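You operate a simulated robot arm through the tools that you are given. There is no shell and no other tool. Be economical: measure what you need, move in short steps, check, and stop when the job is done.

Carry out the task below with a simulated two-armed robot. There is one attempt and no reset: what you move stays moved.

Task
Open the grey cabinet drawer, take the locking weight from the top of the packing table and put it in the inside of the grey cabinet drawer, then shut the drawer. Take the round cover from the steel shelf under the spout and leave it on the draining board. Shut the grey cabinet door. Put the brush from the top of the packing table on top of the number two disc. Take the clear cup and put it on top of the number one disc. Open the grey drawer, put the wooden wedge from the top of the tool stand in the inside of the grey drawer and shut the drawer again. Do these in any order. Set down upright: clear cup, wooden wedge.

Only the result counts: the job must be done as asked and must still hold three seconds after the hand-in. Knocking over, shifting, dropping, spilling or breaking anything else fails it. A push-on lid holds only when it is set on centred and level and pressed home; a screw cap is set on level and turned clockwise until tight.

Robot
Two 7-joint arms with two-finger grippers on one trunk, on a base that drives. Base frame: it is fixed to the floor where the robot stands at the start and does not move with it; the origin is under the middle of the robot, x ahead of it, y to its left, z up. Lengths are in cm, angles in degrees, forces in N, time in s.
The left shoulder is at the start at [6, 12.3, 94.5], the right one opposite. With the tool pointing down near the work surface each hand reaches from about 10 to 72 cm from the robot's upright axis, wherever it stands, measured 20 degrees to its own side. Places, roughly: brush (3x3x19 cm) [-30, 160, 90]; clear cup [-150, -350, 100]; draining board [20, -130, 90]; grey cabinet door [50, 20, 40]; grey cabinet drawer [80, -10, 70]; grey drawer [-200, -420, 70]; inside of the grey cabinet drawer [90, -20, 70]; inside of the grey drawer [-190, -430, 70]; locking weight [25, 125, 75]; number one disc [-100, -275, 100]; number two disc [-100, -300, 100]; round cover (12x12x5 cm) [40, -60, 60]; wooden wedge (11x5x5 cm) [-300, -250, 80]. Payload 1.47 kg a hand.
The tool frame of a hand sits at the grasp point between the pads (the TCP): z along the fingers, y along the line on which they close. The tips reach 1.6 cm beyond it. The gripper opens to 8.7 cm. The gripper's body begins 5.5 cm behind the TCP.
Orientation is that of the tool frame in the base frame, as a unit quaternion [x, y, z, w]. With the fingers straight down and closing along the base's y, the tool's x points along the base's -x, its y along +y and its z along -z.

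Tools
- The arms move only by the tool jog_arm. It takes "left_motion", "right_motion" or both (then of equal length, played together; a hand with none holds still); each is a list of rows, each a list of 3 entries, a list of its own where there are three numbers: the finger opening in cm, from 0 to 8.7, then the shift along the tool's x, y, z in units of 20 mm (1.0 is 20 mm), then the turn, a rotation vector about the tool's x, y, z in units of 8 degrees (1.0 is 8 degrees). In form: [[claw, [tx, ty, tz], [rx, ry, rz]], ...]. A call has 1 to 10 rows; each row shifts and turns the commanded pose from where the row before left it, along the tool's axes as they then stand. A call with a number of a shift or a turn outside -1 to 1 is refused whole. Each row takes 0.2 s and may step no farther than 5 cm and 8.6 degrees from the row before; otherwise, or with a gripper value out of range, the whole call is refused. A pose out of reach is approached as far as the arm can. The call stops where the force on the tool passes 40 N (or 10 N more than at its start, if that is more) or the arm is blocked; 0.2 s more then pass. The fingers move at their own pace (about 15.3 cm/s each) and stop on an object; they squeeze with about 28 N. The grip force told is the motor's: it shows also when the fingers shut on nothing. Time passes only in rows, and 0.2 s behind the last, so rows that do not move let the fingers close. It gives the time, the measured TCP pose, the force on the tool (base axes), the opening and the grip force at its end, in the units of the frame above (readings bear some noise), with the torque about the TCP (base axes, N m) and any sound that the robot's microphone picked up.
- Cameras (640 x 400 px; columns grow to the right, rows downward): "scene" is now at [7.93, -0.09, 148.82]; the picture's right is [0.00, -1.00, 0.00], its down [-0.85, -0.00, -0.53] and it looks along [0.53, 0.00, -0.85] (base axes); focal length 262 px, centre (320, 200). "left" rides on the left gripper at [7.3, -1.2, -9] in its tool frame; the picture's right is [0.16, 0.99, 0.00], its down [-0.72, 0.12, -0.68] and it looks along [-0.67, 0.11, 0.73] (tool axes); focal length 247 px, centre (320, 200). "right" rides on the right gripper at [7.3, 1.2, -9] in its tool frame; the picture's right is [-0.16, 0.99, 0.00], its down [-0.72, -0.12, -0.68] and it looks along [-0.67, -0.11, 0.73] (tool axes); focal length 247 px, centre (320, 200). There is no depth. A picture from a camera that has moved, and an enlarged one, comes with that camera's place and axes in the base frame and with its lens.
- camera(camera): a new picture of that camera. It takes no simulated time.
- raise_lower(by): slides the trunk up (or, below 0, down) by that many cm; the arms and the scene camera ride with it, the base frame stays. It gives what a move gives, with no picture.
- steer(legs): drives the robot by 1 to 6 legs, each [ahead, left, turn to the left] in cm, cm and degrees, along the robot's own axes; the way and the turn of a leg run together, so that a leg with both is an arc; at most 150 cm and 180 degrees a leg. The arms and the cameras ride along, it lands a little off, and it stops where it bumps. It gives what a move gives.
- pan_tilt(pan, tilt): turns the head with the scene camera to pan (to the left, within 120 degrees either way) and tilt (down, from -29 to 69), counted from straight ahead of the robot. It gives what a move gives.
- close_up(camera, box): a new picture of the part [left, top, right, bottom] of that camera's present view, enlarged. It takes no simulated time.
- close_job(): hands the job in; it is judged then, once.

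Work in short steps. Places have to be worked out from the pictures, the camera data and where the tool is seen: move nearer, look again, correct. Check each grasp and each placing, and mend what went wrong. You have 217 turns and 220 pictures in all, those below and enlarged ones among them. Open the grippers and draw the arms clear of the work before you hand the job in, unless the task says otherwise.

The tools are called after "Call:" as a command line: name --argument value ..., lists and objects as JSON in quotes. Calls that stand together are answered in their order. jog_arm: Moves the arms, as the interface text tells. Its arguments: {"type":"object","properties":{"left_motion":{"type":"array"},"right_motion":{"type":"array"}},"required":[]} The other tools are called the same way: raise_lower (by) slides the trunk up or down; steer (legs) drives the base; pan_tilt (pan, tilt) turns the head that bears the scene camera; camera (camera) takes a picture; close_up (camera, box) takes an enlarged picture of a part of a camera's view; close_job () hands the job in.

At the start:

```text
clock: 0.0
left_tcp_pos: [58.02, 16.03, 102.81]
left_orientation: [0.0, 1.0, 0.001, -0.001]
left_ft_force: [0.1, 0.8, -0.9]
left_torque: [0.02, -0.03, 0.02]
left_gripper_width: 8.71
left_finger_force: 0.0
right_tcp_pos: [49.44, -24.8, 104.47]
right_orientation: [0.0, 1.0, 0.0, 0.0]
right_ft_force: [-0.1, 0.2, 0.1]
right_torque: [0.03, 0.01, 0.06]
right_gripper_width: 8.69
right_finger_force: 0.0
trunk travel left (down, up): [-10.0, 13.0]
robot x, y, heading: [-0.39, -0.2, 0.1]
head pan, tilt: [0.2, 57.9]
```

scene: 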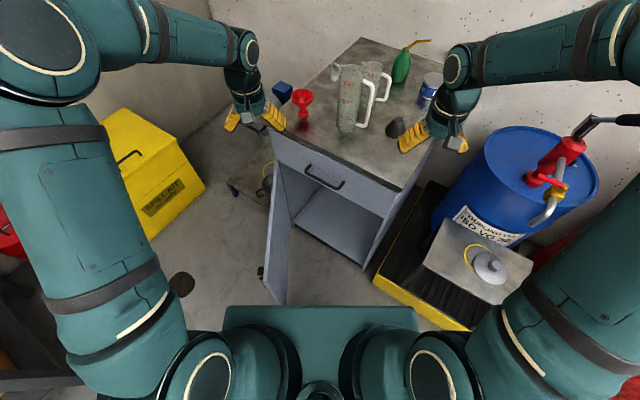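
right: 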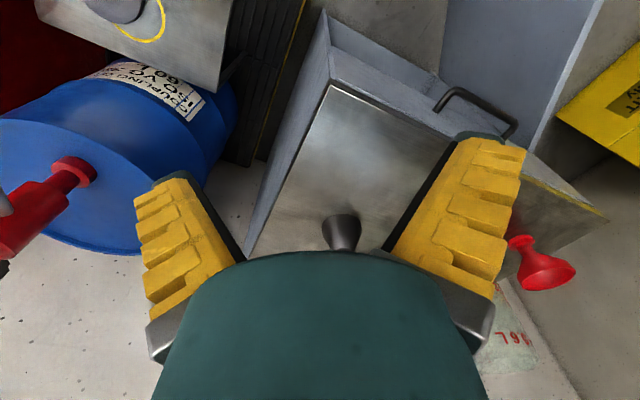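
left: 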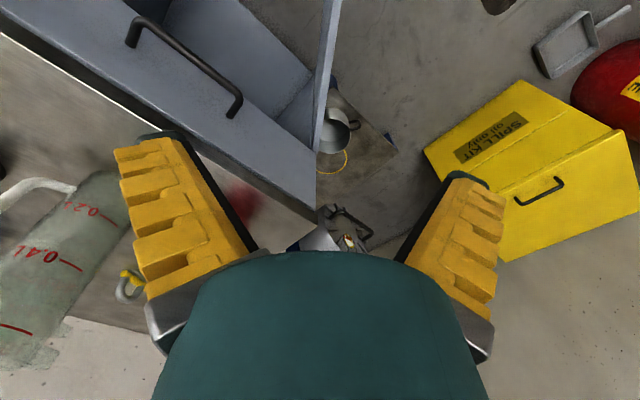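

I'll start by looking around with the head: first ahead at a flatter tilt to see the cabinet and what surrounds it.

Call:
pan_tilt --pan 90 --tilt 35

Call:
camera --camera "scene"

Call:
pan_tilt --pan -90 --tilt 35

Call:
camera --camera "scene"

Call:
pan_tilt --pan -30 --tilt 45

Call:
camera --camera "scene"

```text
clock: 1.6
left_tcp_pos: [58.11, 16.0, 102.83]
left_orientation: [0.0, 1.0, -0.001, 0.001]
left_ft_force: [0.6, -0.7, -0.2]
left_torque: [-0.01, -0.01, 0.0]
left_gripper_width: 8.69
left_finger_force: 0.1
right_tcp_pos: [49.55, -24.77, 104.6]
right_orientation: [0.0, 1.0, 0.0, 0.0]
right_ft_force: [-0.4, -0.4, -0.1]
right_torque: [0.02, 0.0, 0.0]
right_gripper_width: 8.7
right_finger_force: 0.1
trunk travel left (down, up): [-10.0, 13.0]
robot x, y, heading: [-0.12, -0.05, -0.2]
head pan, tilt: [90.0, 35.0]
```

```text
216 pictures are left
camera scene: at [1.03, 8.69, 152.01], right [1.0, 0.0, 0.0], down [0.0, -0.57, -0.82], along [0.0, 0.82, -0.57], focal length 262 px, centre (320, 200)
```

scene: 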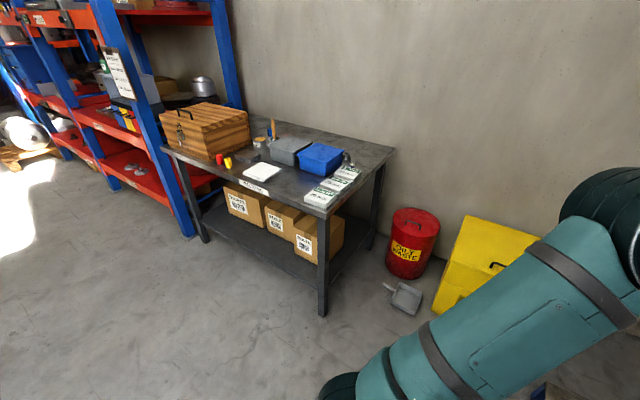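

```text
clock: 4.3
left_tcp_pos: [58.01, 16.08, 102.72]
left_orientation: [0.0, 1.0, 0.0, 0.0]
left_ft_force: [-0.5, 0.4, -0.3]
left_torque: [0.02, 0.01, -0.05]
left_gripper_width: 8.72
left_finger_force: 0.1
right_tcp_pos: [49.66, -24.72, 104.67]
right_orientation: [0.001, 1.0, 0.0, 0.0]
right_ft_force: [-1.0, 0.4, -0.3]
right_torque: [0.04, -0.01, -0.03]
right_gripper_width: 8.7
right_finger_force: 0.0
trunk travel left (down, up): [-10.0, 13.0]
robot x, y, heading: [-0.25, 0.27, 0.2]
head pan, tilt: [-90.0, 35.0]
```

```text
215 pictures are left
camera scene: at [1.03, -8.93, 152.01], right [-1.0, 0.0, 0.0], down [0.0, 0.57, -0.82], along [0.0, -0.82, -0.57], focal length 262 px, centre (320, 200)
```

scene: 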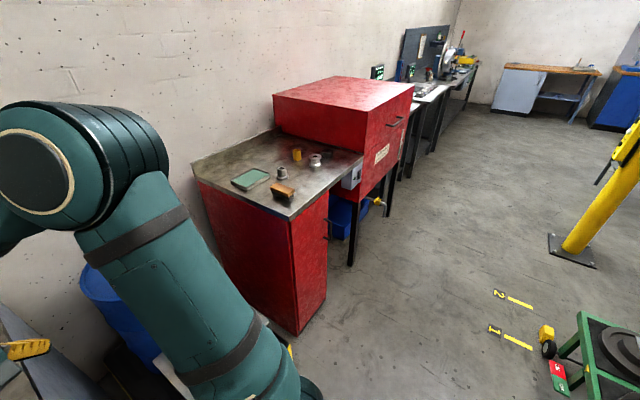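

```text
clock: 5.6
left_tcp_pos: [58.02, 16.15, 102.73]
left_orientation: [0.0, 1.0, 0.0, 0.0]
left_ft_force: [-0.4, 0.1, -0.6]
left_torque: [0.0, 0.01, -0.02]
left_gripper_width: 8.69
left_finger_force: 0.0
right_tcp_pos: [49.62, -24.7, 104.57]
right_orientation: [0.0, 1.0, 0.0, 0.001]
right_ft_force: [0.3, -1.2, 0.6]
right_torque: [-0.02, -0.01, -0.01]
right_gripper_width: 8.69
right_finger_force: 0.1
trunk travel left (down, up): [-10.0, 13.0]
robot x, y, heading: [0.25, 0.11, 0.2]
head pan, tilt: [-30.0, 45.0]
```

```text
214 pictures are left
camera scene: at [8.07, -4.19, 150.53], right [-0.5, -0.87, 0.0], down [-0.61, 0.35, -0.71], along [0.61, -0.35, -0.71], focal length 262 px, centre (320, 200)
```

scene: 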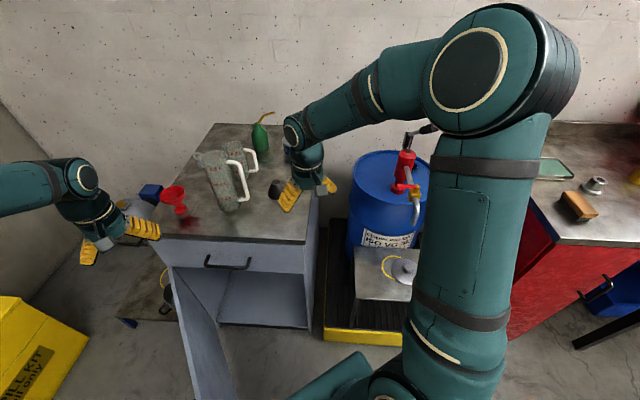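

The cover sits on a small steel shelf right of the cabinet, with the draining board farther right. I'll zoom in on the cover and the drawer handle.

Call:
pan_tilt --pan -45 --tilt 60

Call:
camera --camera "scene"

Call:
pan_tilt --pan 0 --tilt 50

Call:
close_up --camera "scene" --box '[200, 100, 520, 300]'

```text
clock: 6.4
left_tcp_pos: [57.95, 16.02, 102.74]
left_orientation: [0.0, 1.0, -0.001, 0.0]
left_ft_force: [0.2, -0.2, -0.7]
left_torque: [-0.02, -0.01, -0.03]
left_gripper_width: 8.72
left_finger_force: 0.1
right_tcp_pos: [49.55, -24.74, 104.61]
right_orientation: [0.0, 1.0, 0.0, 0.0]
right_ft_force: [-0.7, -0.1, 0.0]
right_torque: [0.01, 0.0, 0.0]
right_gripper_width: 8.71
right_finger_force: 0.1
trunk travel left (down, up): [-10.0, 13.0]
robot x, y, heading: [0.1, -0.08, -0.1]
head pan, tilt: [-45.0, 60.0]
```

```text
213 pictures are left
camera scene: at [5.75, -4.83, 148.58], right [-0.71, -0.71, 0.0], down [-0.61, 0.61, -0.5], along [0.35, -0.35, -0.87], focal length 262 px, centre (320, 200)
```

scene: 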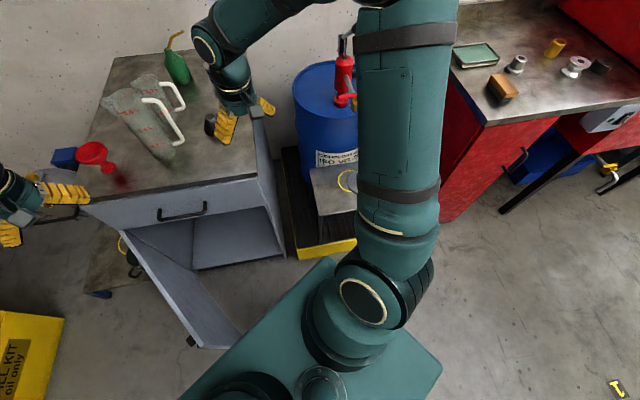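

```text
clock: 7.5
left_tcp_pos: [57.95, 15.98, 102.84]
left_orientation: [0.0, 1.0, 0.0, 0.0]
left_ft_force: [-0.4, -0.2, 0.6]
left_torque: [0.02, -0.01, 0.04]
left_gripper_width: 8.69
left_finger_force: 0.0
right_tcp_pos: [49.54, -24.75, 104.49]
right_orientation: [0.0, 1.0, 0.0, 0.0]
right_ft_force: [-0.7, 0.1, 0.1]
right_torque: [-0.01, -0.02, -0.02]
right_gripper_width: 8.71
right_finger_force: 0.1
trunk travel left (down, up): [-10.0, 13.0]
robot x, y, heading: [-0.21, 0.02, 0.1]
head pan, tilt: [0.0, 50.0]
```

```text
2.00 times, centred on (360, 200) of scene
camera zoom: at [8.73, -0.13, 149.83], right [0.0, -1.0, 0.0], down [-0.77, 0.0, -0.64], along [0.64, 0.0, -0.77], focal length 524 px, centre (240, 200)
```

zoom: 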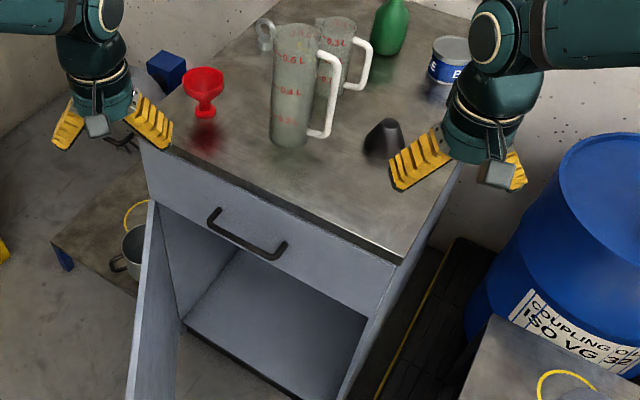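

The cabinet is turned: its front normal points roughly toward (-0.87, 0.5), and the handle sits near (63, -2, 75). The door stands open along -x, so I'll look at it more steeply before closing it first.

Call:
pan_tilt --pan 10 --tilt 69

Call:
camera --camera "scene"

Call:
camera --camera "left"

```text
clock: 8.3
left_tcp_pos: [58.05, 16.05, 102.7]
left_orientation: [0.0, 1.0, 0.0, 0.001]
left_ft_force: [0.1, -0.5, 0.0]
left_torque: [0.02, 0.0, 0.0]
left_gripper_width: 8.7
left_finger_force: 0.2
right_tcp_pos: [49.55, -24.85, 104.69]
right_orientation: [-0.001, 1.0, 0.0, 0.0]
right_ft_force: [0.0, 0.1, 0.3]
right_torque: [0.0, 0.03, 0.02]
right_gripper_width: 8.72
right_finger_force: 0.0
trunk travel left (down, up): [-10.0, 13.0]
robot x, y, heading: [-0.14, -0.01, 0.1]
head pan, tilt: [10.0, 68.8]
```

```text
211 pictures are left
camera scene: at [6.54, 0.85, 147.64], right [0.17, -0.98, 0.0], down [-0.92, -0.16, -0.36], along [0.36, 0.06, -0.93], focal length 262 px, centre (320, 200)
```

scene: 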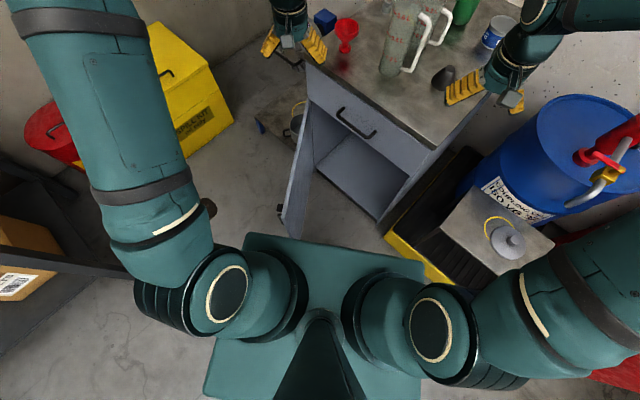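

```text
210 pictures are left
camera left: at [50.69, 14.9, 111.75], right [-0.16, 0.99, 0.0], down [0.72, 0.12, 0.68], along [0.67, 0.11, -0.73], focal length 247 px, centre (320, 200)
```

left: 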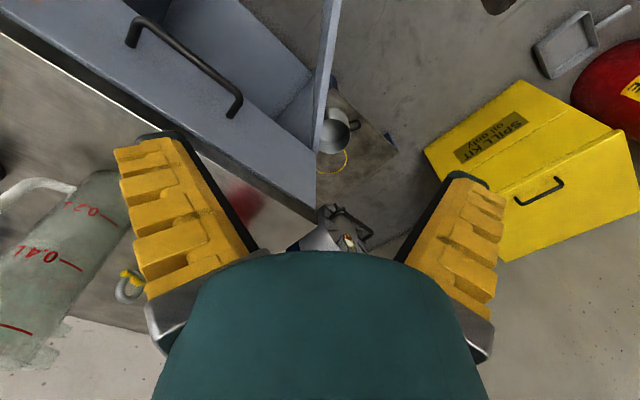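

Call:
close_up --camera "scene" --box '[240, 60, 480, 260]'

```text
2.00 times, centred on (360, 160) of scene
camera zoom: at [6.54, 0.85, 147.64], right [0.17, -0.98, 0.0], down [-0.92, -0.16, -0.36], along [0.36, 0.06, -0.93], focal length 524 px, centre (240, 280)
```

zoom: 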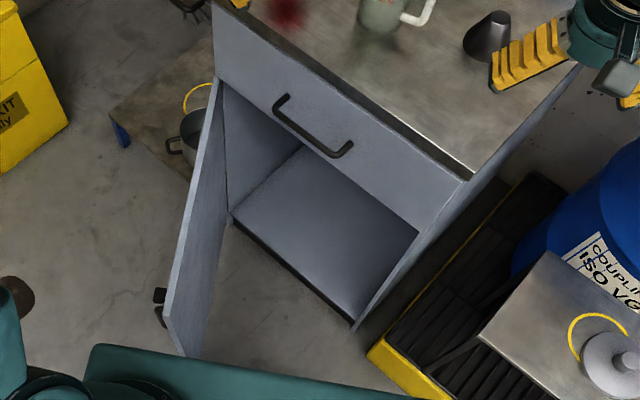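

The cabinet top is at z≈83.5, the door's top edge is at z≈69, its hinge is near (77, 17.5) and its free edge near (30, 17). I'll bring the left hand to the outer (left) side of the door with fingers pitched forward, and move the right hand toward the cover for a look.

Call:
jog_arm --left_motion '[[0, [0, 0.8, 0], [0, -0.94, 0]], [0, [0, 0.8, 0], [0, -0.94, 0]], [0, [0, 0.8, 0], [0, -0.94, 0]], [0, [0, 0.8, 0], [0, -0.94, 0]], [0, [0, 0.8, 0], [0, -0.94, 0]], [0, [0, 0.8, 0], [0, -0.94, 0]], [0, [0.71, 0.8, 0.71], [0, 0, 0]], [0, [0.71, 0.8, 0.71], [0, 0, 0]], [0, [0.71, 0.8, 0.71], [0, 0, 0]], [0, [0.71, 0.8, 0.71], [0, 0, 0]]]' --right_motion '[[8.7, [0.9, -0.9, 0], [0, 0, 0]], [8.7, [0.9, -0.9, 0], [0, 0, 0]], [8.7, [0.9, -0.9, 0], [0, 0, 0]], [8.7, [0.9, -0.9, 0], [0, 0, 0]], [8.7, [0.9, -0.9, 0], [0, 0, 0]], [8.7, [0.9, -0.9, 0], [0, 0, 0]], [8.7, [0.9, -0.9, 0], [0, 0, 0]], [8.7, [0.9, -0.9, 0], [0, 0, 0]], [8.7, [0.9, -0.9, 0], [0, 0, 0]], [8.7, [0.9, -0.9, 0], [0, 0, 0]]]'

Call:
camera --camera "scene"

Call:
camera --camera "right"

```text
clock: 10.5
left_tcp_pos: [58.09, 31.93, 94.73]
left_orientation: [-0.001, 0.923, 0.001, 0.384]
left_ft_force: [0.0, 0.6, 0.2]
left_torque: [-0.01, 0.02, -0.02]
left_gripper_width: 0.0
left_finger_force: 28.5
right_tcp_pos: [31.54, -42.84, 104.54]
right_orientation: [0.0, 1.0, 0.0, 0.0]
right_ft_force: [-1.0, 0.3, 0.0]
right_torque: [0.0, 0.0, 0.01]
right_gripper_width: 8.69
right_finger_force: 0.1
trunk travel left (down, up): [-10.0, 13.0]
robot x, y, heading: [0.3, 0.22, -0.1]
head pan, tilt: [10.0, 68.8]
```

```text
208 pictures are left
camera scene: at [6.53, 0.9, 147.64], right [0.17, -0.98, 0.0], down [-0.92, -0.16, -0.36], along [0.36, 0.06, -0.93], focal length 262 px, centre (320, 200)
```

scene: 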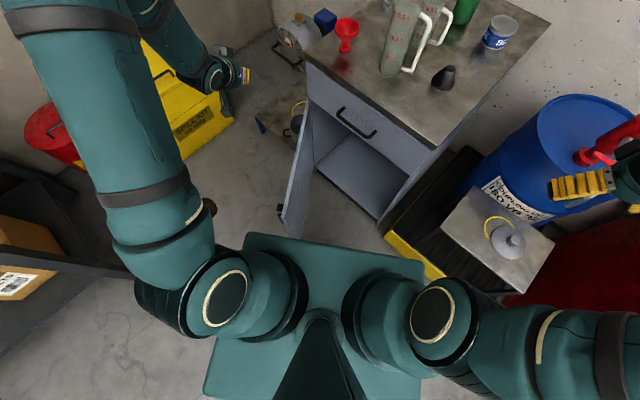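

```text
207 pictures are left
camera right: at [24.31, -41.64, 113.49], right [0.16, 0.99, 0.0], down [0.72, -0.12, 0.68], along [0.67, -0.11, -0.73], focal length 247 px, centre (320, 200)
```

right: 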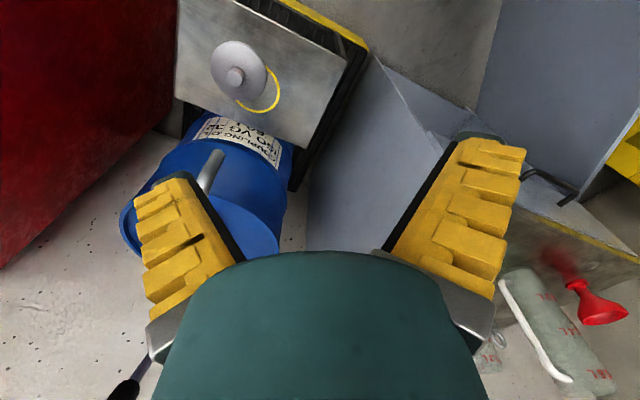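

Cover knob is near (37.7, -62, 57). I'll do the door first, bringing the left hand down on the outer side of the door.

Call:
jog_arm --left_motion '[[0, [1, 0, 0.4], [0, 0, 0]], [0, [1, 0, 0.4], [0, 0, 0]], [0, [1, 0, 0.4], [0, 0, 0]], [0, [1, 0, 0.4], [0, 0, 0]], [0, [1, 0, 0.4], [0, 0, 0]], [0, [1, 0, 0.4], [0, 0, 0]], [0, [1, 0, 0.4], [0, 0, 0]], [0, [1, 0, 0.4], [0, 0, 0]], [0, [1, 0, 0.4], [0, 0, 0]], [0, [1, 0, 0.4], [0, 0, 0]]]'

Call:
jog_arm --left_motion '[[0, [1, -0.2, 0.4], [0, 0, 0]], [0, [1, -0.2, 0.4], [0, 0, 0]], [0, [1, -0.2, 0.4], [0, 0, 0]], [0, [1, -0.2, 0.4], [0, 0, 0]], [0, [1, -0.2, 0.4], [0, 0, 0]], [0, [1, -0.2, 0.4], [0, 0, 0]], [0, [1, -0.2, 0.4], [0, 0, 0]]]'

Call:
camera --camera "scene"

```text
clock: 12.7
left_tcp_pos: [49.55, 31.97, 74.91]
left_orientation: [0.0, 0.924, 0.001, 0.383]
left_ft_force: [0.3, -0.2, -0.1]
left_torque: [0.0, 0.03, 0.01]
left_gripper_width: 0.0
left_finger_force: 27.8
right_tcp_pos: [31.65, -42.74, 104.66]
right_orientation: [0.0, 1.0, 0.0, 0.0]
right_ft_force: [0.6, -0.4, 0.0]
right_torque: [0.0, 0.02, 0.0]
right_gripper_width: 8.71
right_finger_force: 0.0
trunk travel left (down, up): [-10.0, 13.0]
robot x, y, heading: [-0.04, -0.08, -0.1]
head pan, tilt: [10.0, 68.8]
```

```text
clock: 14.3
left_tcp_pos: [43.7, 29.33, 60.95]
left_orientation: [0.001, 0.924, -0.001, 0.383]
left_ft_force: [-0.4, 0.8, -0.1]
left_torque: [0.04, -0.03, -0.05]
left_gripper_width: 0.0
left_finger_force: 28.0
right_tcp_pos: [31.51, -42.86, 104.57]
right_orientation: [0.0, 1.0, 0.0, 0.0]
right_ft_force: [0.1, 0.3, -0.8]
right_torque: [0.03, 0.04, 0.01]
right_gripper_width: 8.7
right_finger_force: 0.0
trunk travel left (down, up): [-10.0, 13.0]
robot x, y, heading: [0.34, 0.07, 0.2]
head pan, tilt: [10.0, 68.8]
```

```text
206 pictures are left
camera scene: at [6.54, 0.86, 147.64], right [0.17, -0.98, 0.0], down [-0.92, -0.16, -0.36], along [0.36, 0.06, -0.93], focal length 262 px, centre (320, 200)
```

scene: 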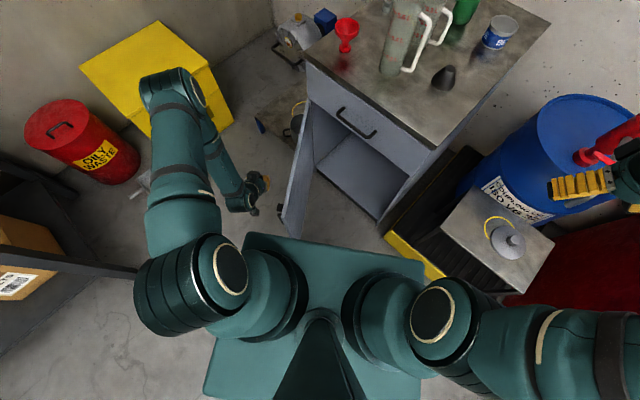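

The hand is beside the door. I'll yaw it toward -y so only the tips push, then push along the arc.

Call:
jog_arm --left_motion '[[0, [0, 0, 0], [0.663, 0, 0.663]], [0, [0, 0, 0], [0.663, 0, 0.663]], [0, [0, 0, 0], [0.663, 0, 0.663]], [0, [0, 0, 0], [0.663, 0, 0.663]], [0, [0, 0, 0], [0.663, 0, 0.663]], [0, [0, 0, 0], [0.663, 0, 0.663]], [0, [0, 0, 0], [0.663, 0, 0.663]], [0, [0, 0, 0], [0.663, 0, 0.663]]]'

Call:
jog_arm --left_motion '[[0, [-0.765, -0.625, 0.765], [0, 0, 0]], [0, [-0.765, -0.625, 0.765], [0, 0, 0]], [0, [-0.765, -0.625, 0.765], [0, 0, 0]], [0, [-0.765, -0.625, 0.765], [0, 0, 0]], [0, [-0.69, -0.41, 0.69], [0, 0, 0]], [0, [-0.69, -0.41, 0.69], [0, 0, 0]], [0, [-0.69, -0.41, 0.69], [0, 0, 0]]]'

Call:
camera --camera "scene"

```text
clock: 16.1
left_tcp_pos: [43.7, 29.21, 61.06]
left_orientation: [0.463, 0.799, -0.191, 0.332]
left_ft_force: [-0.2, 0.0, 0.0]
left_torque: [-0.01, -0.05, 0.0]
left_gripper_width: 0.0
left_finger_force: 27.7
right_tcp_pos: [31.52, -42.83, 104.47]
right_orientation: [0.0, 1.0, 0.0, -0.001]
right_ft_force: [0.0, 0.1, 0.1]
right_torque: [-0.02, -0.01, 0.06]
right_gripper_width: 8.71
right_finger_force: 0.0
trunk travel left (down, up): [-10.0, 13.0]
robot x, y, heading: [-0.04, 0.27, 0.1]
head pan, tilt: [10.0, 68.8]
```

```text
clock: 17.7
left_tcp_pos: [44.67, 12.96, 60.82]
left_orientation: [0.462, 0.8, -0.191, 0.332]
left_ft_force: [0.2, -0.1, 0.0]
left_torque: [0.0, 0.01, 0.02]
left_gripper_width: 0.03
left_finger_force: 27.7
right_tcp_pos: [31.62, -42.9, 104.74]
right_orientation: [0.0, 1.0, 0.0, 0.0]
right_ft_force: [-0.1, -0.1, 0.5]
right_torque: [0.0, 0.01, 0.0]
right_gripper_width: 8.68
right_finger_force: 0.2
trunk travel left (down, up): [-10.0, 13.0]
robot x, y, heading: [-0.13, -0.12, -0.0]
head pan, tilt: [10.0, 68.8]
```

```text
205 pictures are left
camera scene: at [6.54, 0.82, 147.64], right [0.17, -0.98, 0.0], down [-0.92, -0.16, -0.36], along [0.36, 0.06, -0.93], focal length 262 px, centre (320, 200)
```

scene: 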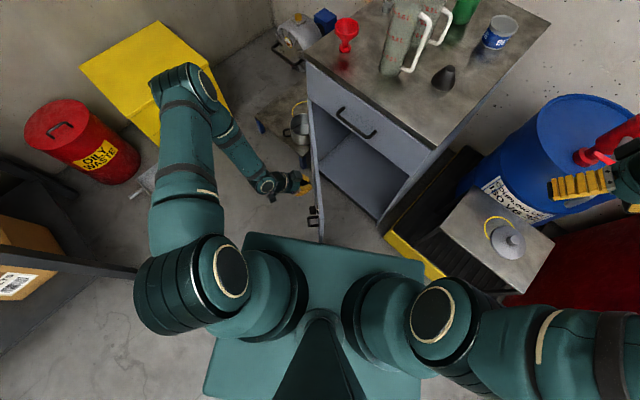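

The door moves freely with the fingers. I'll keep pushing along the arc.

Call:
jog_arm --left_motion '[[0, [-0.69, -0.35, 0.69], [0, 0, 0]], [0, [-0.69, -0.3, 0.69], [0, 0, 0]], [0, [-0.84, -0.05, 0.84], [0, 0, 0]], [0, [-0.84, -0.05, 0.84], [0, 0, 0]], [0, [-0.84, -0.05, 0.84], [0, 0, 0]], [0, [-0.84, 0.0, 0.84], [0, 0, 0]], [0, [-0.84, 0.05, 0.84], [0, 0, 0]]]'

Call:
camera --camera "scene"

```text
clock: 19.3
left_tcp_pos: [51.2, -1.61, 61.05]
left_orientation: [0.462, 0.8, -0.191, 0.331]
left_ft_force: [-0.2, 0.0, 0.2]
left_torque: [-0.01, 0.02, -0.02]
left_gripper_width: 0.0
left_finger_force: 27.7
right_tcp_pos: [31.65, -42.94, 104.55]
right_orientation: [-0.001, 1.0, 0.0, 0.0]
right_ft_force: [-0.5, -0.3, 0.6]
right_torque: [0.02, 0.01, 0.03]
right_gripper_width: 8.68
right_finger_force: 0.0
trunk travel left (down, up): [-10.0, 13.0]
robot x, y, heading: [-0.04, -0.12, -0.2]
head pan, tilt: [10.0, 68.8]
```

```text
204 pictures are left
camera scene: at [6.55, 0.81, 147.64], right [0.17, -0.98, 0.0], down [-0.92, -0.16, -0.36], along [0.36, 0.06, -0.93], focal length 262 px, centre (320, 200)
```

scene: 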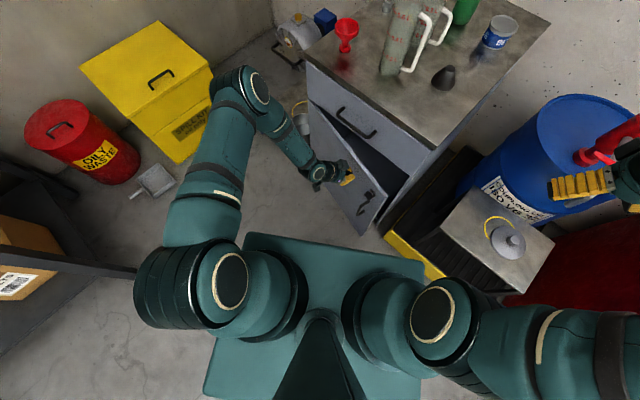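

Nearly shut; I'll push on along the inward normal until it stops.

Call:
jog_arm --left_motion '[[0, [-0.7, 0.3, 0.7], [0, 0, 0]], [0, [-0.7, 0.3, 0.7], [0, 0, 0]], [0, [-0.62, 0.48, 0.62], [0, 0, 0]], [0, [-0.62, 0.48, 0.62], [0, 0, 0]], [0, [-0.62, 0.48, 0.62], [0, 0, 0]], [0, [-0.3, 0.24, 0.3], [0, 0, 0]], [0, [-0.3, 0.24, 0.3], [0, 0, 0]], [0, [-0.3, 0.24, 0.3], [0, 0, 0]]]'

Call:
close_up --camera "scene" --box '[260, 60, 500, 260]'

```text
clock: 20.7
left_tcp_pos: [58.64, -7.48, 60.8]
left_orientation: [0.464, 0.802, -0.193, 0.323]
left_ft_force: [-16.9, 10.9, 15.1]
left_torque: [-0.11, -0.52, 0.26]
left_gripper_width: 0.0
left_finger_force: 27.1
right_tcp_pos: [31.53, -42.85, 104.67]
right_orientation: [-0.001, 1.0, 0.0, 0.0]
right_ft_force: [0.3, -0.1, -0.3]
right_torque: [-0.01, 0.02, -0.01]
right_gripper_width: 8.7
right_finger_force: 0.0
trunk travel left (down, up): [-10.0, 13.0]
robot x, y, heading: [-0.15, -0.02, 0.0]
head pan, tilt: [10.0, 68.8]
stopped in row 6 (left hand): the force on the tool passed its limit at 47 N (the readings are from after the stop); the commanded pose is now the measured one
```

```text
2.00 times, centred on (380, 160) of scene
camera zoom: at [6.3, 0.94, 147.67], right [0.18, -0.98, 0.0], down [-0.92, -0.16, -0.36], along [0.36, 0.06, -0.93], focal length 524 px, centre (200, 280)
```

zoom: 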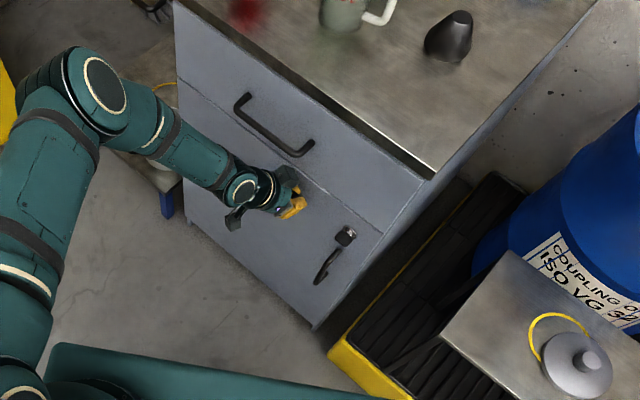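

The door is shut flush. Now the drawer: I'll back the base along the drawer normal, which also retreats the hand, then raise and turn the left hand so it points horizontally at the drawer with the fingers closing vertically.

Call:
steer --legs '[[-13, 7, 0]]'

Call:
jog_arm --left_motion '[[4, [-0.825, 0, -0.825], [0, 0, 0]], [4, [-0.825, 0, -0.825], [0, 0, 0]], [4, [-0.825, 0, -0.825], [0, 0, 0]], [4, [-0.825, 0, -0.825], [0, 0, 0]], [4, [-0.825, 0, -0.825], [0, 0, 0]], [4, [-0.825, 0, -0.825], [0, 0, 0]]]'

Call:
jog_arm --left_motion '[[6, [0, 0, 0], [-0.56, -0.137, 0.753]], [6, [0, 0, 0], [-0.56, -0.137, 0.753]], [6, [0, 0, 0], [-0.56, -0.137, 0.753]], [6, [0, 0, 0], [-0.56, -0.137, 0.753]], [6, [0, 0, 0], [-0.56, -0.137, 0.753]], [6, [0, 0, 0], [-0.56, -0.137, 0.753]]]'

Call:
jog_arm --left_motion '[[6, [0, 0, 0], [-0.56, -0.137, 0.753]], [6, [0, 0, 0], [-0.56, -0.137, 0.753]], [6, [0, 0, 0], [-0.56, -0.137, 0.753]], [6, [0, 0, 0], [-0.56, -0.137, 0.753]], [6, [0, 0, 0], [-0.56, -0.137, 0.753]], [6, [0, 0, 0], [-0.56, -0.137, 0.753]]]'

Call:
pan_tilt --pan 0 --tilt 55

Call:
camera --camera "scene"

Call:
camera --camera "left"

```text
clock: 22.1
left_tcp_pos: [45.87, -0.81, 60.83]
left_orientation: [0.464, 0.801, -0.193, 0.325]
left_ft_force: [-0.8, 0.4, -0.4]
left_torque: [0.0, -0.03, -0.04]
left_gripper_width: 0.0
left_finger_force: 28.1
right_tcp_pos: [18.27, -36.05, 104.7]
right_orientation: [0.001, 1.0, 0.0, 0.001]
right_ft_force: [-0.7, 0.2, 0.7]
right_torque: [0.0, -0.01, 0.0]
right_gripper_width: 8.71
right_finger_force: 0.1
trunk travel left (down, up): [-10.0, 13.0]
robot x, y, heading: [-13.32, 6.87, -0.2]
head pan, tilt: [10.0, 68.8]
```

```text
clock: 23.5
left_tcp_pos: [45.92, -0.84, 74.85]
left_orientation: [0.465, 0.801, -0.193, 0.325]
left_ft_force: [-1.1, 0.2, 0.0]
left_torque: [0.03, 0.01, 0.04]
left_gripper_width: 4.56
left_finger_force: 3.8
right_tcp_pos: [18.35, -36.09, 104.68]
right_orientation: [0.001, 1.0, 0.0, 0.001]
right_ft_force: [0.1, 0.5, 0.3]
right_torque: [-0.02, -0.03, -0.04]
right_gripper_width: 8.7
right_finger_force: 0.1
trunk travel left (down, up): [-10.0, 13.0]
robot x, y, heading: [-12.83, 6.36, -0.3]
head pan, tilt: [10.0, 68.8]
```

```text
clock: 24.9
left_tcp_pos: [46.05, -0.96, 74.8]
left_orientation: [0.589, 0.622, 0.081, 0.51]
left_ft_force: [0.9, 0.3, -0.7]
left_torque: [0.0, 0.02, 0.03]
left_gripper_width: 6.46
left_finger_force: 4.0
right_tcp_pos: [18.37, -35.91, 104.56]
right_orientation: [0.001, 1.0, 0.0, 0.001]
right_ft_force: [1.3, 0.0, 0.9]
right_torque: [-0.02, 0.02, -0.02]
right_gripper_width: 8.72
right_finger_force: 0.2
trunk travel left (down, up): [-10.0, 13.0]
robot x, y, heading: [-13.14, 6.94, -0.1]
head pan, tilt: [10.0, 68.8]
```

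```text
clock: 26.3
left_tcp_pos: [45.99, -1.04, 74.8]
left_orientation: [0.622, 0.346, 0.338, 0.616]
left_ft_force: [1.3, 0.7, 0.1]
left_torque: [-0.06, -0.02, -0.03]
left_gripper_width: 6.47
left_finger_force: 3.4
right_tcp_pos: [18.37, -35.95, 104.62]
right_orientation: [0.001, 1.0, 0.0, 0.0]
right_ft_force: [-0.1, 0.7, 0.1]
right_torque: [0.02, -0.01, 0.01]
right_gripper_width: 8.69
right_finger_force: 0.0
trunk travel left (down, up): [-10.0, 13.0]
robot x, y, heading: [-13.15, 6.74, 0.1]
head pan, tilt: [10.0, 68.8]
```

```text
clock: 27.0
left_tcp_pos: [45.97, -1.05, 74.77]
left_orientation: [0.622, 0.345, 0.338, 0.616]
left_ft_force: [0.1, 0.3, 0.2]
left_torque: [-0.01, -0.02, 0.0]
left_gripper_width: 6.45
left_finger_force: 2.9
right_tcp_pos: [18.54, -36.08, 104.53]
right_orientation: [0.002, 1.0, 0.0, 0.0]
right_ft_force: [-0.1, -0.5, -0.2]
right_torque: [0.03, -0.04, 0.01]
right_gripper_width: 8.71
right_finger_force: 0.1
trunk travel left (down, up): [-10.0, 13.0]
robot x, y, heading: [-13.0, 7.1, -0.2]
head pan, tilt: [0.0, 55.0]
```

```text
202 pictures are left
camera scene: at [-4.9, 6.76, 149.18], right [0.0, -1.0, 0.0], down [-0.82, 0.0, -0.57], along [0.57, 0.0, -0.82], focal length 262 px, centre (320, 200)
```

scene: 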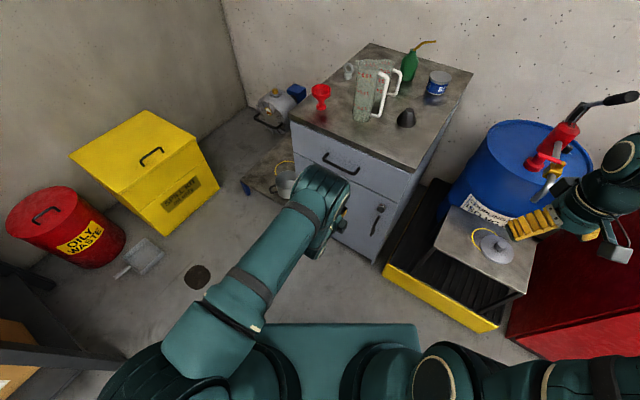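

```text
201 pictures are left
camera left: at [42.22, 9.98, 73.79], right [0.1, 0.13, 0.99], down [-0.96, -0.25, 0.13], along [0.27, -0.96, 0.1], focal length 247 px, centre (320, 200)
```

left: 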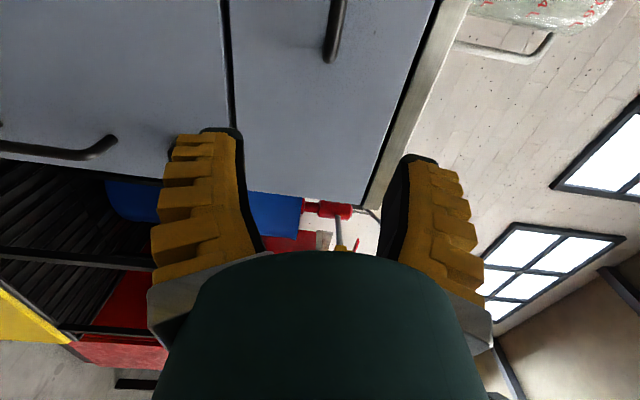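

Fingers point at the drawer at the handle's height. The handle's near end is about at (58.4, -6.3, 75), so its centre is about (61.8, -0.8). I'll shift 8.5 cm along the bar and approach most of the way.

Call:
jog_arm --left_motion '[[6, [0.85, 0.03, 0], [0, 0, 0]], [6, [0.85, 0.03, 0], [0, 0, 0]], [6, [0.85, 0.03, 0], [0, 0, 0]], [6, [0.85, 0.03, 0], [0, 0, 0]], [6, [0.85, 0.03, 0], [0, 0, 0]], [6, [0, 0, 1], [0, 0, 0]], [6, [0, 0, 1], [0, 0, 0]], [6, [0, 0, 1], [0, 0, 0]], [6, [0, 0, 1], [0, 0, 0]]]'

Call:
camera --camera "left"

Call:
close_up --camera "scene" --box '[260, 80, 480, 260]'

```text
clock: 29.0
left_tcp_pos: [57.33, 2.09, 74.93]
left_orientation: [0.622, 0.347, 0.338, 0.616]
left_ft_force: [-1.1, -0.7, 0.0]
left_torque: [0.01, 0.0, 0.01]
left_gripper_width: 6.47
left_finger_force: 3.2
right_tcp_pos: [18.45, -36.0, 104.61]
right_orientation: [0.001, 1.0, 0.0, 0.0]
right_ft_force: [-0.5, -0.4, -0.9]
right_torque: [-0.01, 0.04, -0.02]
right_gripper_width: 8.72
right_finger_force: 0.1
trunk travel left (down, up): [-10.0, 13.0]
robot x, y, heading: [-13.3, 6.68, -0.2]
head pan, tilt: [0.0, 55.0]
```

```text
200 pictures are left
camera left: at [53.52, 12.92, 73.87], right [0.1, 0.13, 0.99], down [-0.96, -0.25, 0.13], along [0.27, -0.96, 0.1], focal length 247 px, centre (320, 200)
```

left: 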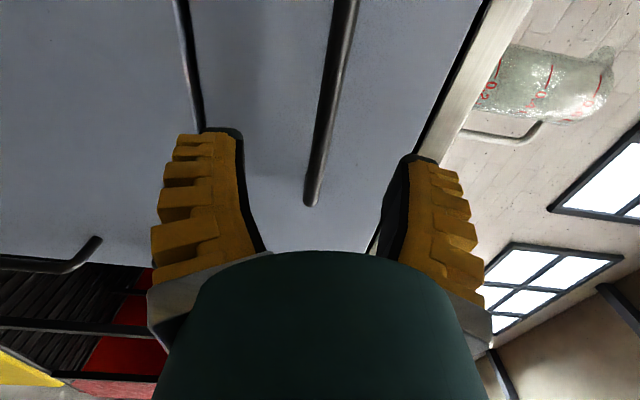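

```text
2.22 times, centred on (370, 170) of scene
camera zoom: at [-4.89, 6.75, 149.18], right [0.0, -1.0, 0.0], down [-0.82, 0.0, -0.57], along [0.57, 0.0, -0.82], focal length 583 px, centre (209, 267)
```

zoom: 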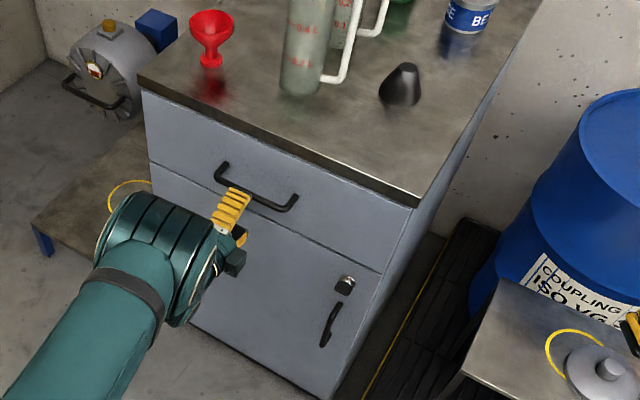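

The handle is between the fingers and centred. Advance 5.5 cm and close.

Call:
jog_arm --left_motion '[[6, [0, 0, 0.9], [0, 0, 0]], [6, [0, 0, 0.9], [0, 0, 0]], [6, [0, 0, 0.95], [0, 0, 0]], [0, [0, 0, 0], [0, 0, 0]], [0, [0, 0, 0], [0, 0, 0]], [0, [0, 0, 0], [0, 0, 0]]]'

Call:
camera --camera "left"

```text
clock: 30.4
left_tcp_pos: [62.04, -1.09, 74.87]
left_orientation: [0.621, 0.346, 0.34, 0.616]
left_ft_force: [2.5, -1.5, 11.7]
left_torque: [0.14, -0.01, -0.1]
left_gripper_width: 0.6
left_finger_force: 29.5
right_tcp_pos: [18.25, -36.12, 104.69]
right_orientation: [0.001, 1.0, 0.001, 0.0]
right_ft_force: [-0.5, 0.6, 0.0]
right_torque: [0.0, 0.01, 0.0]
right_gripper_width: 8.69
right_finger_force: 0.0
trunk travel left (down, up): [-10.0, 13.0]
robot x, y, heading: [-13.16, 6.77, -0.1]
head pan, tilt: [0.0, 55.0]
```

```text
198 pictures are left
camera left: at [58.22, 9.92, 73.91], right [0.09, 0.13, 0.99], down [-0.96, -0.25, 0.13], along [0.26, -0.96, 0.1], focal length 247 px, centre (320, 200)
```

left: 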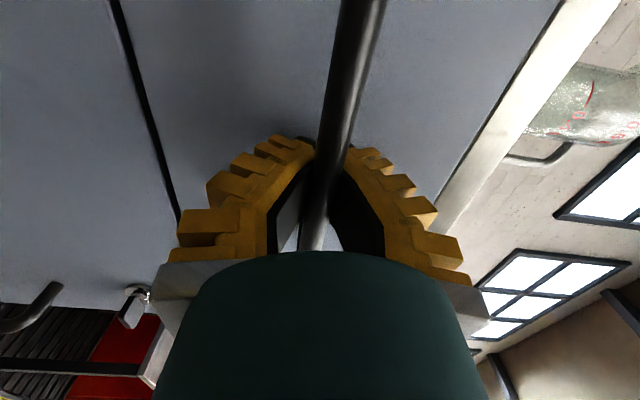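

Gripped on the bar (0.6 cm). Pull the drawer by driving the base along its outward normal.

Call:
steer --legs '[[-19.6, 12, 0]]'

Call:
camera --camera "scene"

```text
clock: 32.2
left_tcp_pos: [42.24, 10.91, 74.74]
left_orientation: [0.622, 0.347, 0.338, 0.615]
left_ft_force: [0.0, 1.1, 0.7]
left_torque: [-0.03, 0.0, -0.01]
left_gripper_width: 0.0
left_finger_force: 28.1
right_tcp_pos: [-1.32, -24.13, 104.52]
right_orientation: [0.001, 1.0, 0.0, 0.0]
right_ft_force: [-0.6, -0.1, 0.4]
right_torque: [0.0, -0.02, 0.02]
right_gripper_width: 8.7
right_finger_force: 0.0
trunk travel left (down, up): [-10.0, 13.0]
robot x, y, heading: [-32.74, 19.15, -0.1]
head pan, tilt: [0.0, 55.0]
```

```text
197 pictures are left
camera scene: at [-24.56, 18.75, 149.19], right [0.0, -1.0, 0.0], down [-0.82, 0.0, -0.57], along [0.57, 0.0, -0.82], focal length 262 px, centre (320, 200)
```

scene: 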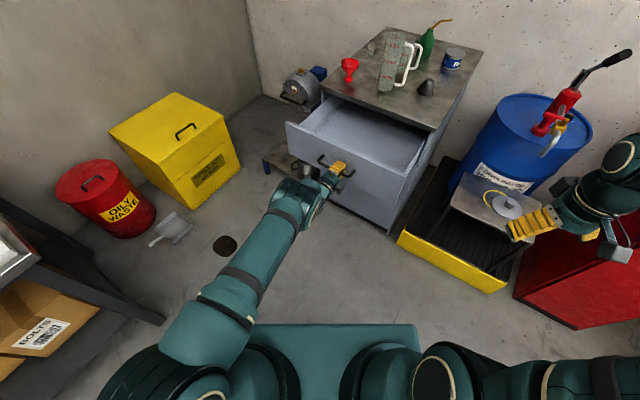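

The drawer is open about 20 cm; the fingers slipped off the bar at the end, which leaves the hand free. I'll back off, lift the left hand and return it to pointing down.

Call:
steer --legs '[[-10, 6, 0]]'

Call:
jog_arm --left_motion '[[0, [0, 1, -1], [0, 0, 0]], [0, [0, 1, -1], [0, 0, 0]], [0, [0, 1, -1], [0, 0, 0]], [0, [0, 1, -1], [0, 0, 0]], [0, [0, 1, -1], [0, 0, 0]], [0, [0, 1, -1], [0, 0, 0]], [0, [0, 1, -1], [0, 0, 0]], [0, [0, 1, 0], [0.337, 0.605, -0.605]], [0, [0, 0, 0], [0.337, 0.605, -0.605]], [0, [0, 0, 0], [0.337, 0.605, -0.605]]]'

Call:
jog_arm --left_motion '[[0, [0, 0, 0], [0.337, 0.605, -0.605]], [0, [0, 0, 0], [0.337, 0.605, -0.605]], [0, [0, 0, 0], [0.337, 0.605, -0.605]], [0, [0, 0, 0], [0.337, 0.605, -0.605]], [0, [0, 0, 0], [0.337, 0.605, -0.605]], [0, [0, 0, 0], [0.337, 0.605, -0.605]], [0, [0, 0, 0], [0.337, 0.605, -0.605]], [0, [0, 0, 0], [0.337, 0.605, -0.605]], [0, [0, 0, 0], [0.337, 0.605, -0.605]], [0, [0, 0, 0], [0.337, 0.605, -0.605]]]'

Call:
jog_arm --left_motion '[[8, [0, 0, 0], [0.337, 0.605, -0.605]], [8, [0, 0, 0], [0.337, 0.605, -0.605]], [8, [0, 0, 0], [0.337, 0.605, -0.605]], [8, [0, 0, 0], [0.337, 0.605, -0.605]], [8, [0, 0, 0], [0.337, 0.605, -0.605]], [8, [0, 0, 0], [0.337, 0.605, -0.605]]]'

Call:
pan_tilt --pan 60 --tilt 40

Call:
camera --camera "scene"

```text
clock: 33.4
left_tcp_pos: [32.36, 16.67, 74.67]
left_orientation: [0.623, 0.345, 0.336, 0.616]
left_ft_force: [0.3, -0.6, 2.6]
left_torque: [0.04, 0.05, 0.02]
left_gripper_width: 0.0
left_finger_force: 28.0
right_tcp_pos: [-11.33, -18.2, 104.62]
right_orientation: [0.002, 1.0, 0.0, 0.001]
right_ft_force: [0.3, 0.3, 0.7]
right_torque: [0.0, -0.06, 0.0]
right_gripper_width: 8.69
right_finger_force: 0.2
trunk travel left (down, up): [-10.0, 13.0]
robot x, y, heading: [-42.37, 24.76, -0.5]
head pan, tilt: [0.0, 55.0]
```

```text
clock: 33.7
left_tcp_pos: [31.38, 17.13, 75.01]
left_orientation: [0.63, 0.35, 0.333, 0.609]
left_ft_force: [24.1, -9.5, -14.9]
left_torque: [-0.13, -0.17, -0.05]
left_gripper_width: 0.61
left_finger_force: 28.9
right_tcp_pos: [-11.19, -18.33, 104.53]
right_orientation: [0.005, 1.0, -0.001, 0.0]
right_ft_force: [-1.0, 0.5, 1.2]
right_torque: [-0.04, -0.01, 0.01]
right_gripper_width: 8.68
right_finger_force: 0.1
trunk travel left (down, up): [-10.0, 13.0]
robot x, y, heading: [-42.69, 24.9, -0.5]
head pan, tilt: [0.0, 55.0]
stopped in row 1 (left hand): the force on the tool passed its limit at 67 N (the readings are from after the stop); the commanded pose is now the measured one
```

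```text
clock: 34.4
left_tcp_pos: [31.38, 17.06, 75.03]
left_orientation: [0.591, 0.479, 0.313, 0.568]
left_ft_force: [23.3, -8.2, -15.0]
left_torque: [0.14, -0.21, 0.09]
left_gripper_width: 0.6
left_finger_force: 29.7
right_tcp_pos: [-11.07, -18.31, 104.45]
right_orientation: [0.003, 1.0, 0.0, -0.002]
right_ft_force: [-0.2, -0.5, 0.0]
right_torque: [0.05, 0.02, -0.02]
right_gripper_width: 8.7
right_finger_force: 0.0
trunk travel left (down, up): [-10.0, 13.0]
robot x, y, heading: [-42.62, 24.77, -0.0]
head pan, tilt: [0.0, 55.0]
stopped in row 3 (left hand): the force on the tool passed its limit at 44 N (the readings are from after the stop); the commanded pose is now the measured one
```

```text
clock: 35.8
left_tcp_pos: [31.3, 17.04, 75.23]
left_orientation: [0.429, 0.774, 0.228, 0.406]
left_ft_force: [0.6, -0.9, 0.0]
left_torque: [-0.02, 0.0, 0.02]
left_gripper_width: 8.15
left_finger_force: 0.6
right_tcp_pos: [-11.41, -18.31, 104.73]
right_orientation: [0.003, 1.0, 0.0, 0.0]
right_ft_force: [-0.4, 0.7, 0.7]
right_torque: [0.01, -0.03, -0.01]
right_gripper_width: 8.73
right_finger_force: 0.0
trunk travel left (down, up): [-10.0, 13.0]
robot x, y, heading: [-42.53, 24.98, -0.5]
head pan, tilt: [0.0, 55.0]
```

```text
clock: 37.1
left_tcp_pos: [31.25, 17.1, 75.23]
left_orientation: [0.43, 0.773, 0.229, 0.405]
left_ft_force: [0.3, 0.3, 0.5]
left_torque: [0.01, 0.03, 0.0]
left_gripper_width: 8.18
left_finger_force: 1.1
right_tcp_pos: [-11.29, -18.31, 104.62]
right_orientation: [0.004, 1.0, 0.0, 0.0]
right_ft_force: [0.6, -0.5, 0.0]
right_torque: [0.0, 0.01, 0.0]
right_gripper_width: 8.69
right_finger_force: 0.0
trunk travel left (down, up): [-10.0, 13.0]
robot x, y, heading: [-42.64, 24.59, -0.3]
head pan, tilt: [60.0, 40.0]
```

```text
196 pictures are left
camera scene: at [-37.26, 32.01, 151.25], right [0.86, -0.51, 0.0], down [-0.33, -0.55, -0.77], along [0.39, 0.66, -0.64], focal length 262 px, centre (320, 200)
```

scene: 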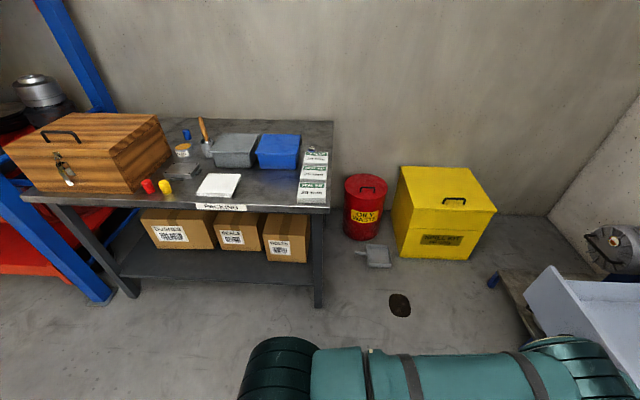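

The bar had in fact still been held, so the drawer opened further (about 35 cm), and the hand turned around the bar. The fingers are now open; I'll look before withdrawing.

Call:
pan_tilt --pan 0 --tilt 55

Call:
camera --camera "scene"

Call:
close_up --camera "scene" --box '[260, 80, 420, 220]'

Call:
camera --camera "left"

```text
clock: 38.4
left_tcp_pos: [31.29, 17.03, 75.25]
left_orientation: [0.43, 0.773, 0.23, 0.406]
left_ft_force: [-0.7, 0.5, 0.5]
left_torque: [0.01, -0.01, 0.04]
left_gripper_width: 8.16
left_finger_force: 1.2
right_tcp_pos: [-11.23, -18.37, 104.57]
right_orientation: [0.004, 1.0, 0.0, 0.001]
right_ft_force: [0.5, 0.3, -0.6]
right_torque: [0.01, 0.01, 0.0]
right_gripper_width: 8.69
right_finger_force: 0.1
trunk travel left (down, up): [-10.0, 13.0]
robot x, y, heading: [-42.51, 24.82, -0.5]
head pan, tilt: [0.0, 55.0]
```

```text
195 pictures are left
camera scene: at [-34.36, 24.63, 149.19], right [-0.01, -1.0, 0.0], down [-0.82, 0.01, -0.57], along [0.57, 0.0, -0.82], focal length 262 px, centre (320, 200)
```

scene: 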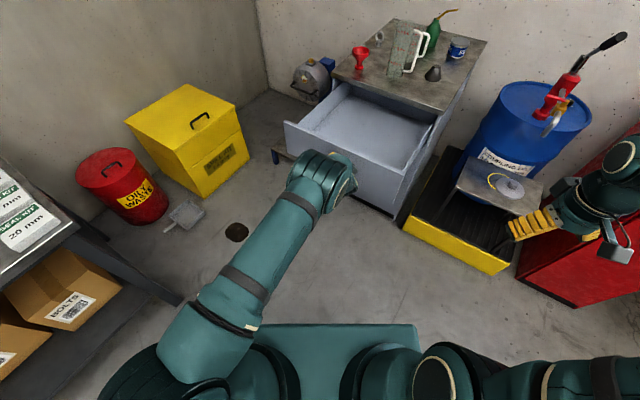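

```text
2.86 times, centred on (340, 150) of scene
camera zoom: at [-34.36, 24.63, 149.19], right [-0.01, -1.0, 0.0], down [-0.82, 0.01, -0.57], along [0.57, 0.0, -0.82], focal length 749 px, centre (263, 343)
```

zoom: 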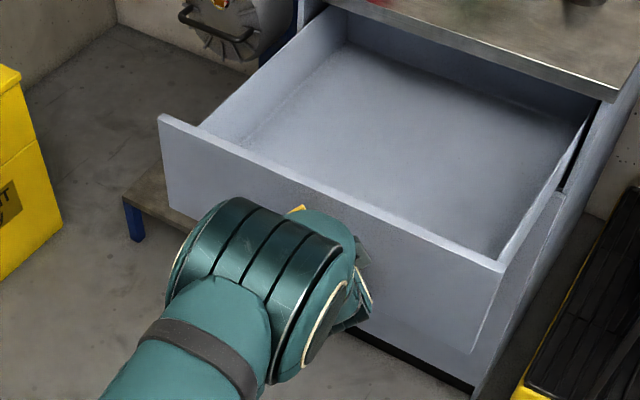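

```text
193 pictures are left
camera left: at [21.07, 22.62, 76.42], right [0.42, 0.65, 0.63], down [-0.29, -0.56, 0.78], along [0.86, -0.51, -0.05], focal length 247 px, centre (320, 200)
```

left: 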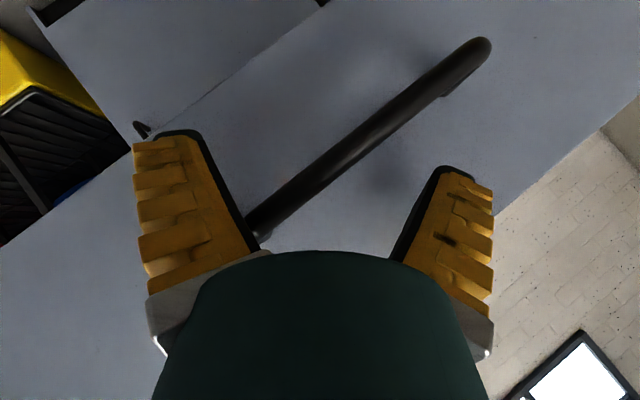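

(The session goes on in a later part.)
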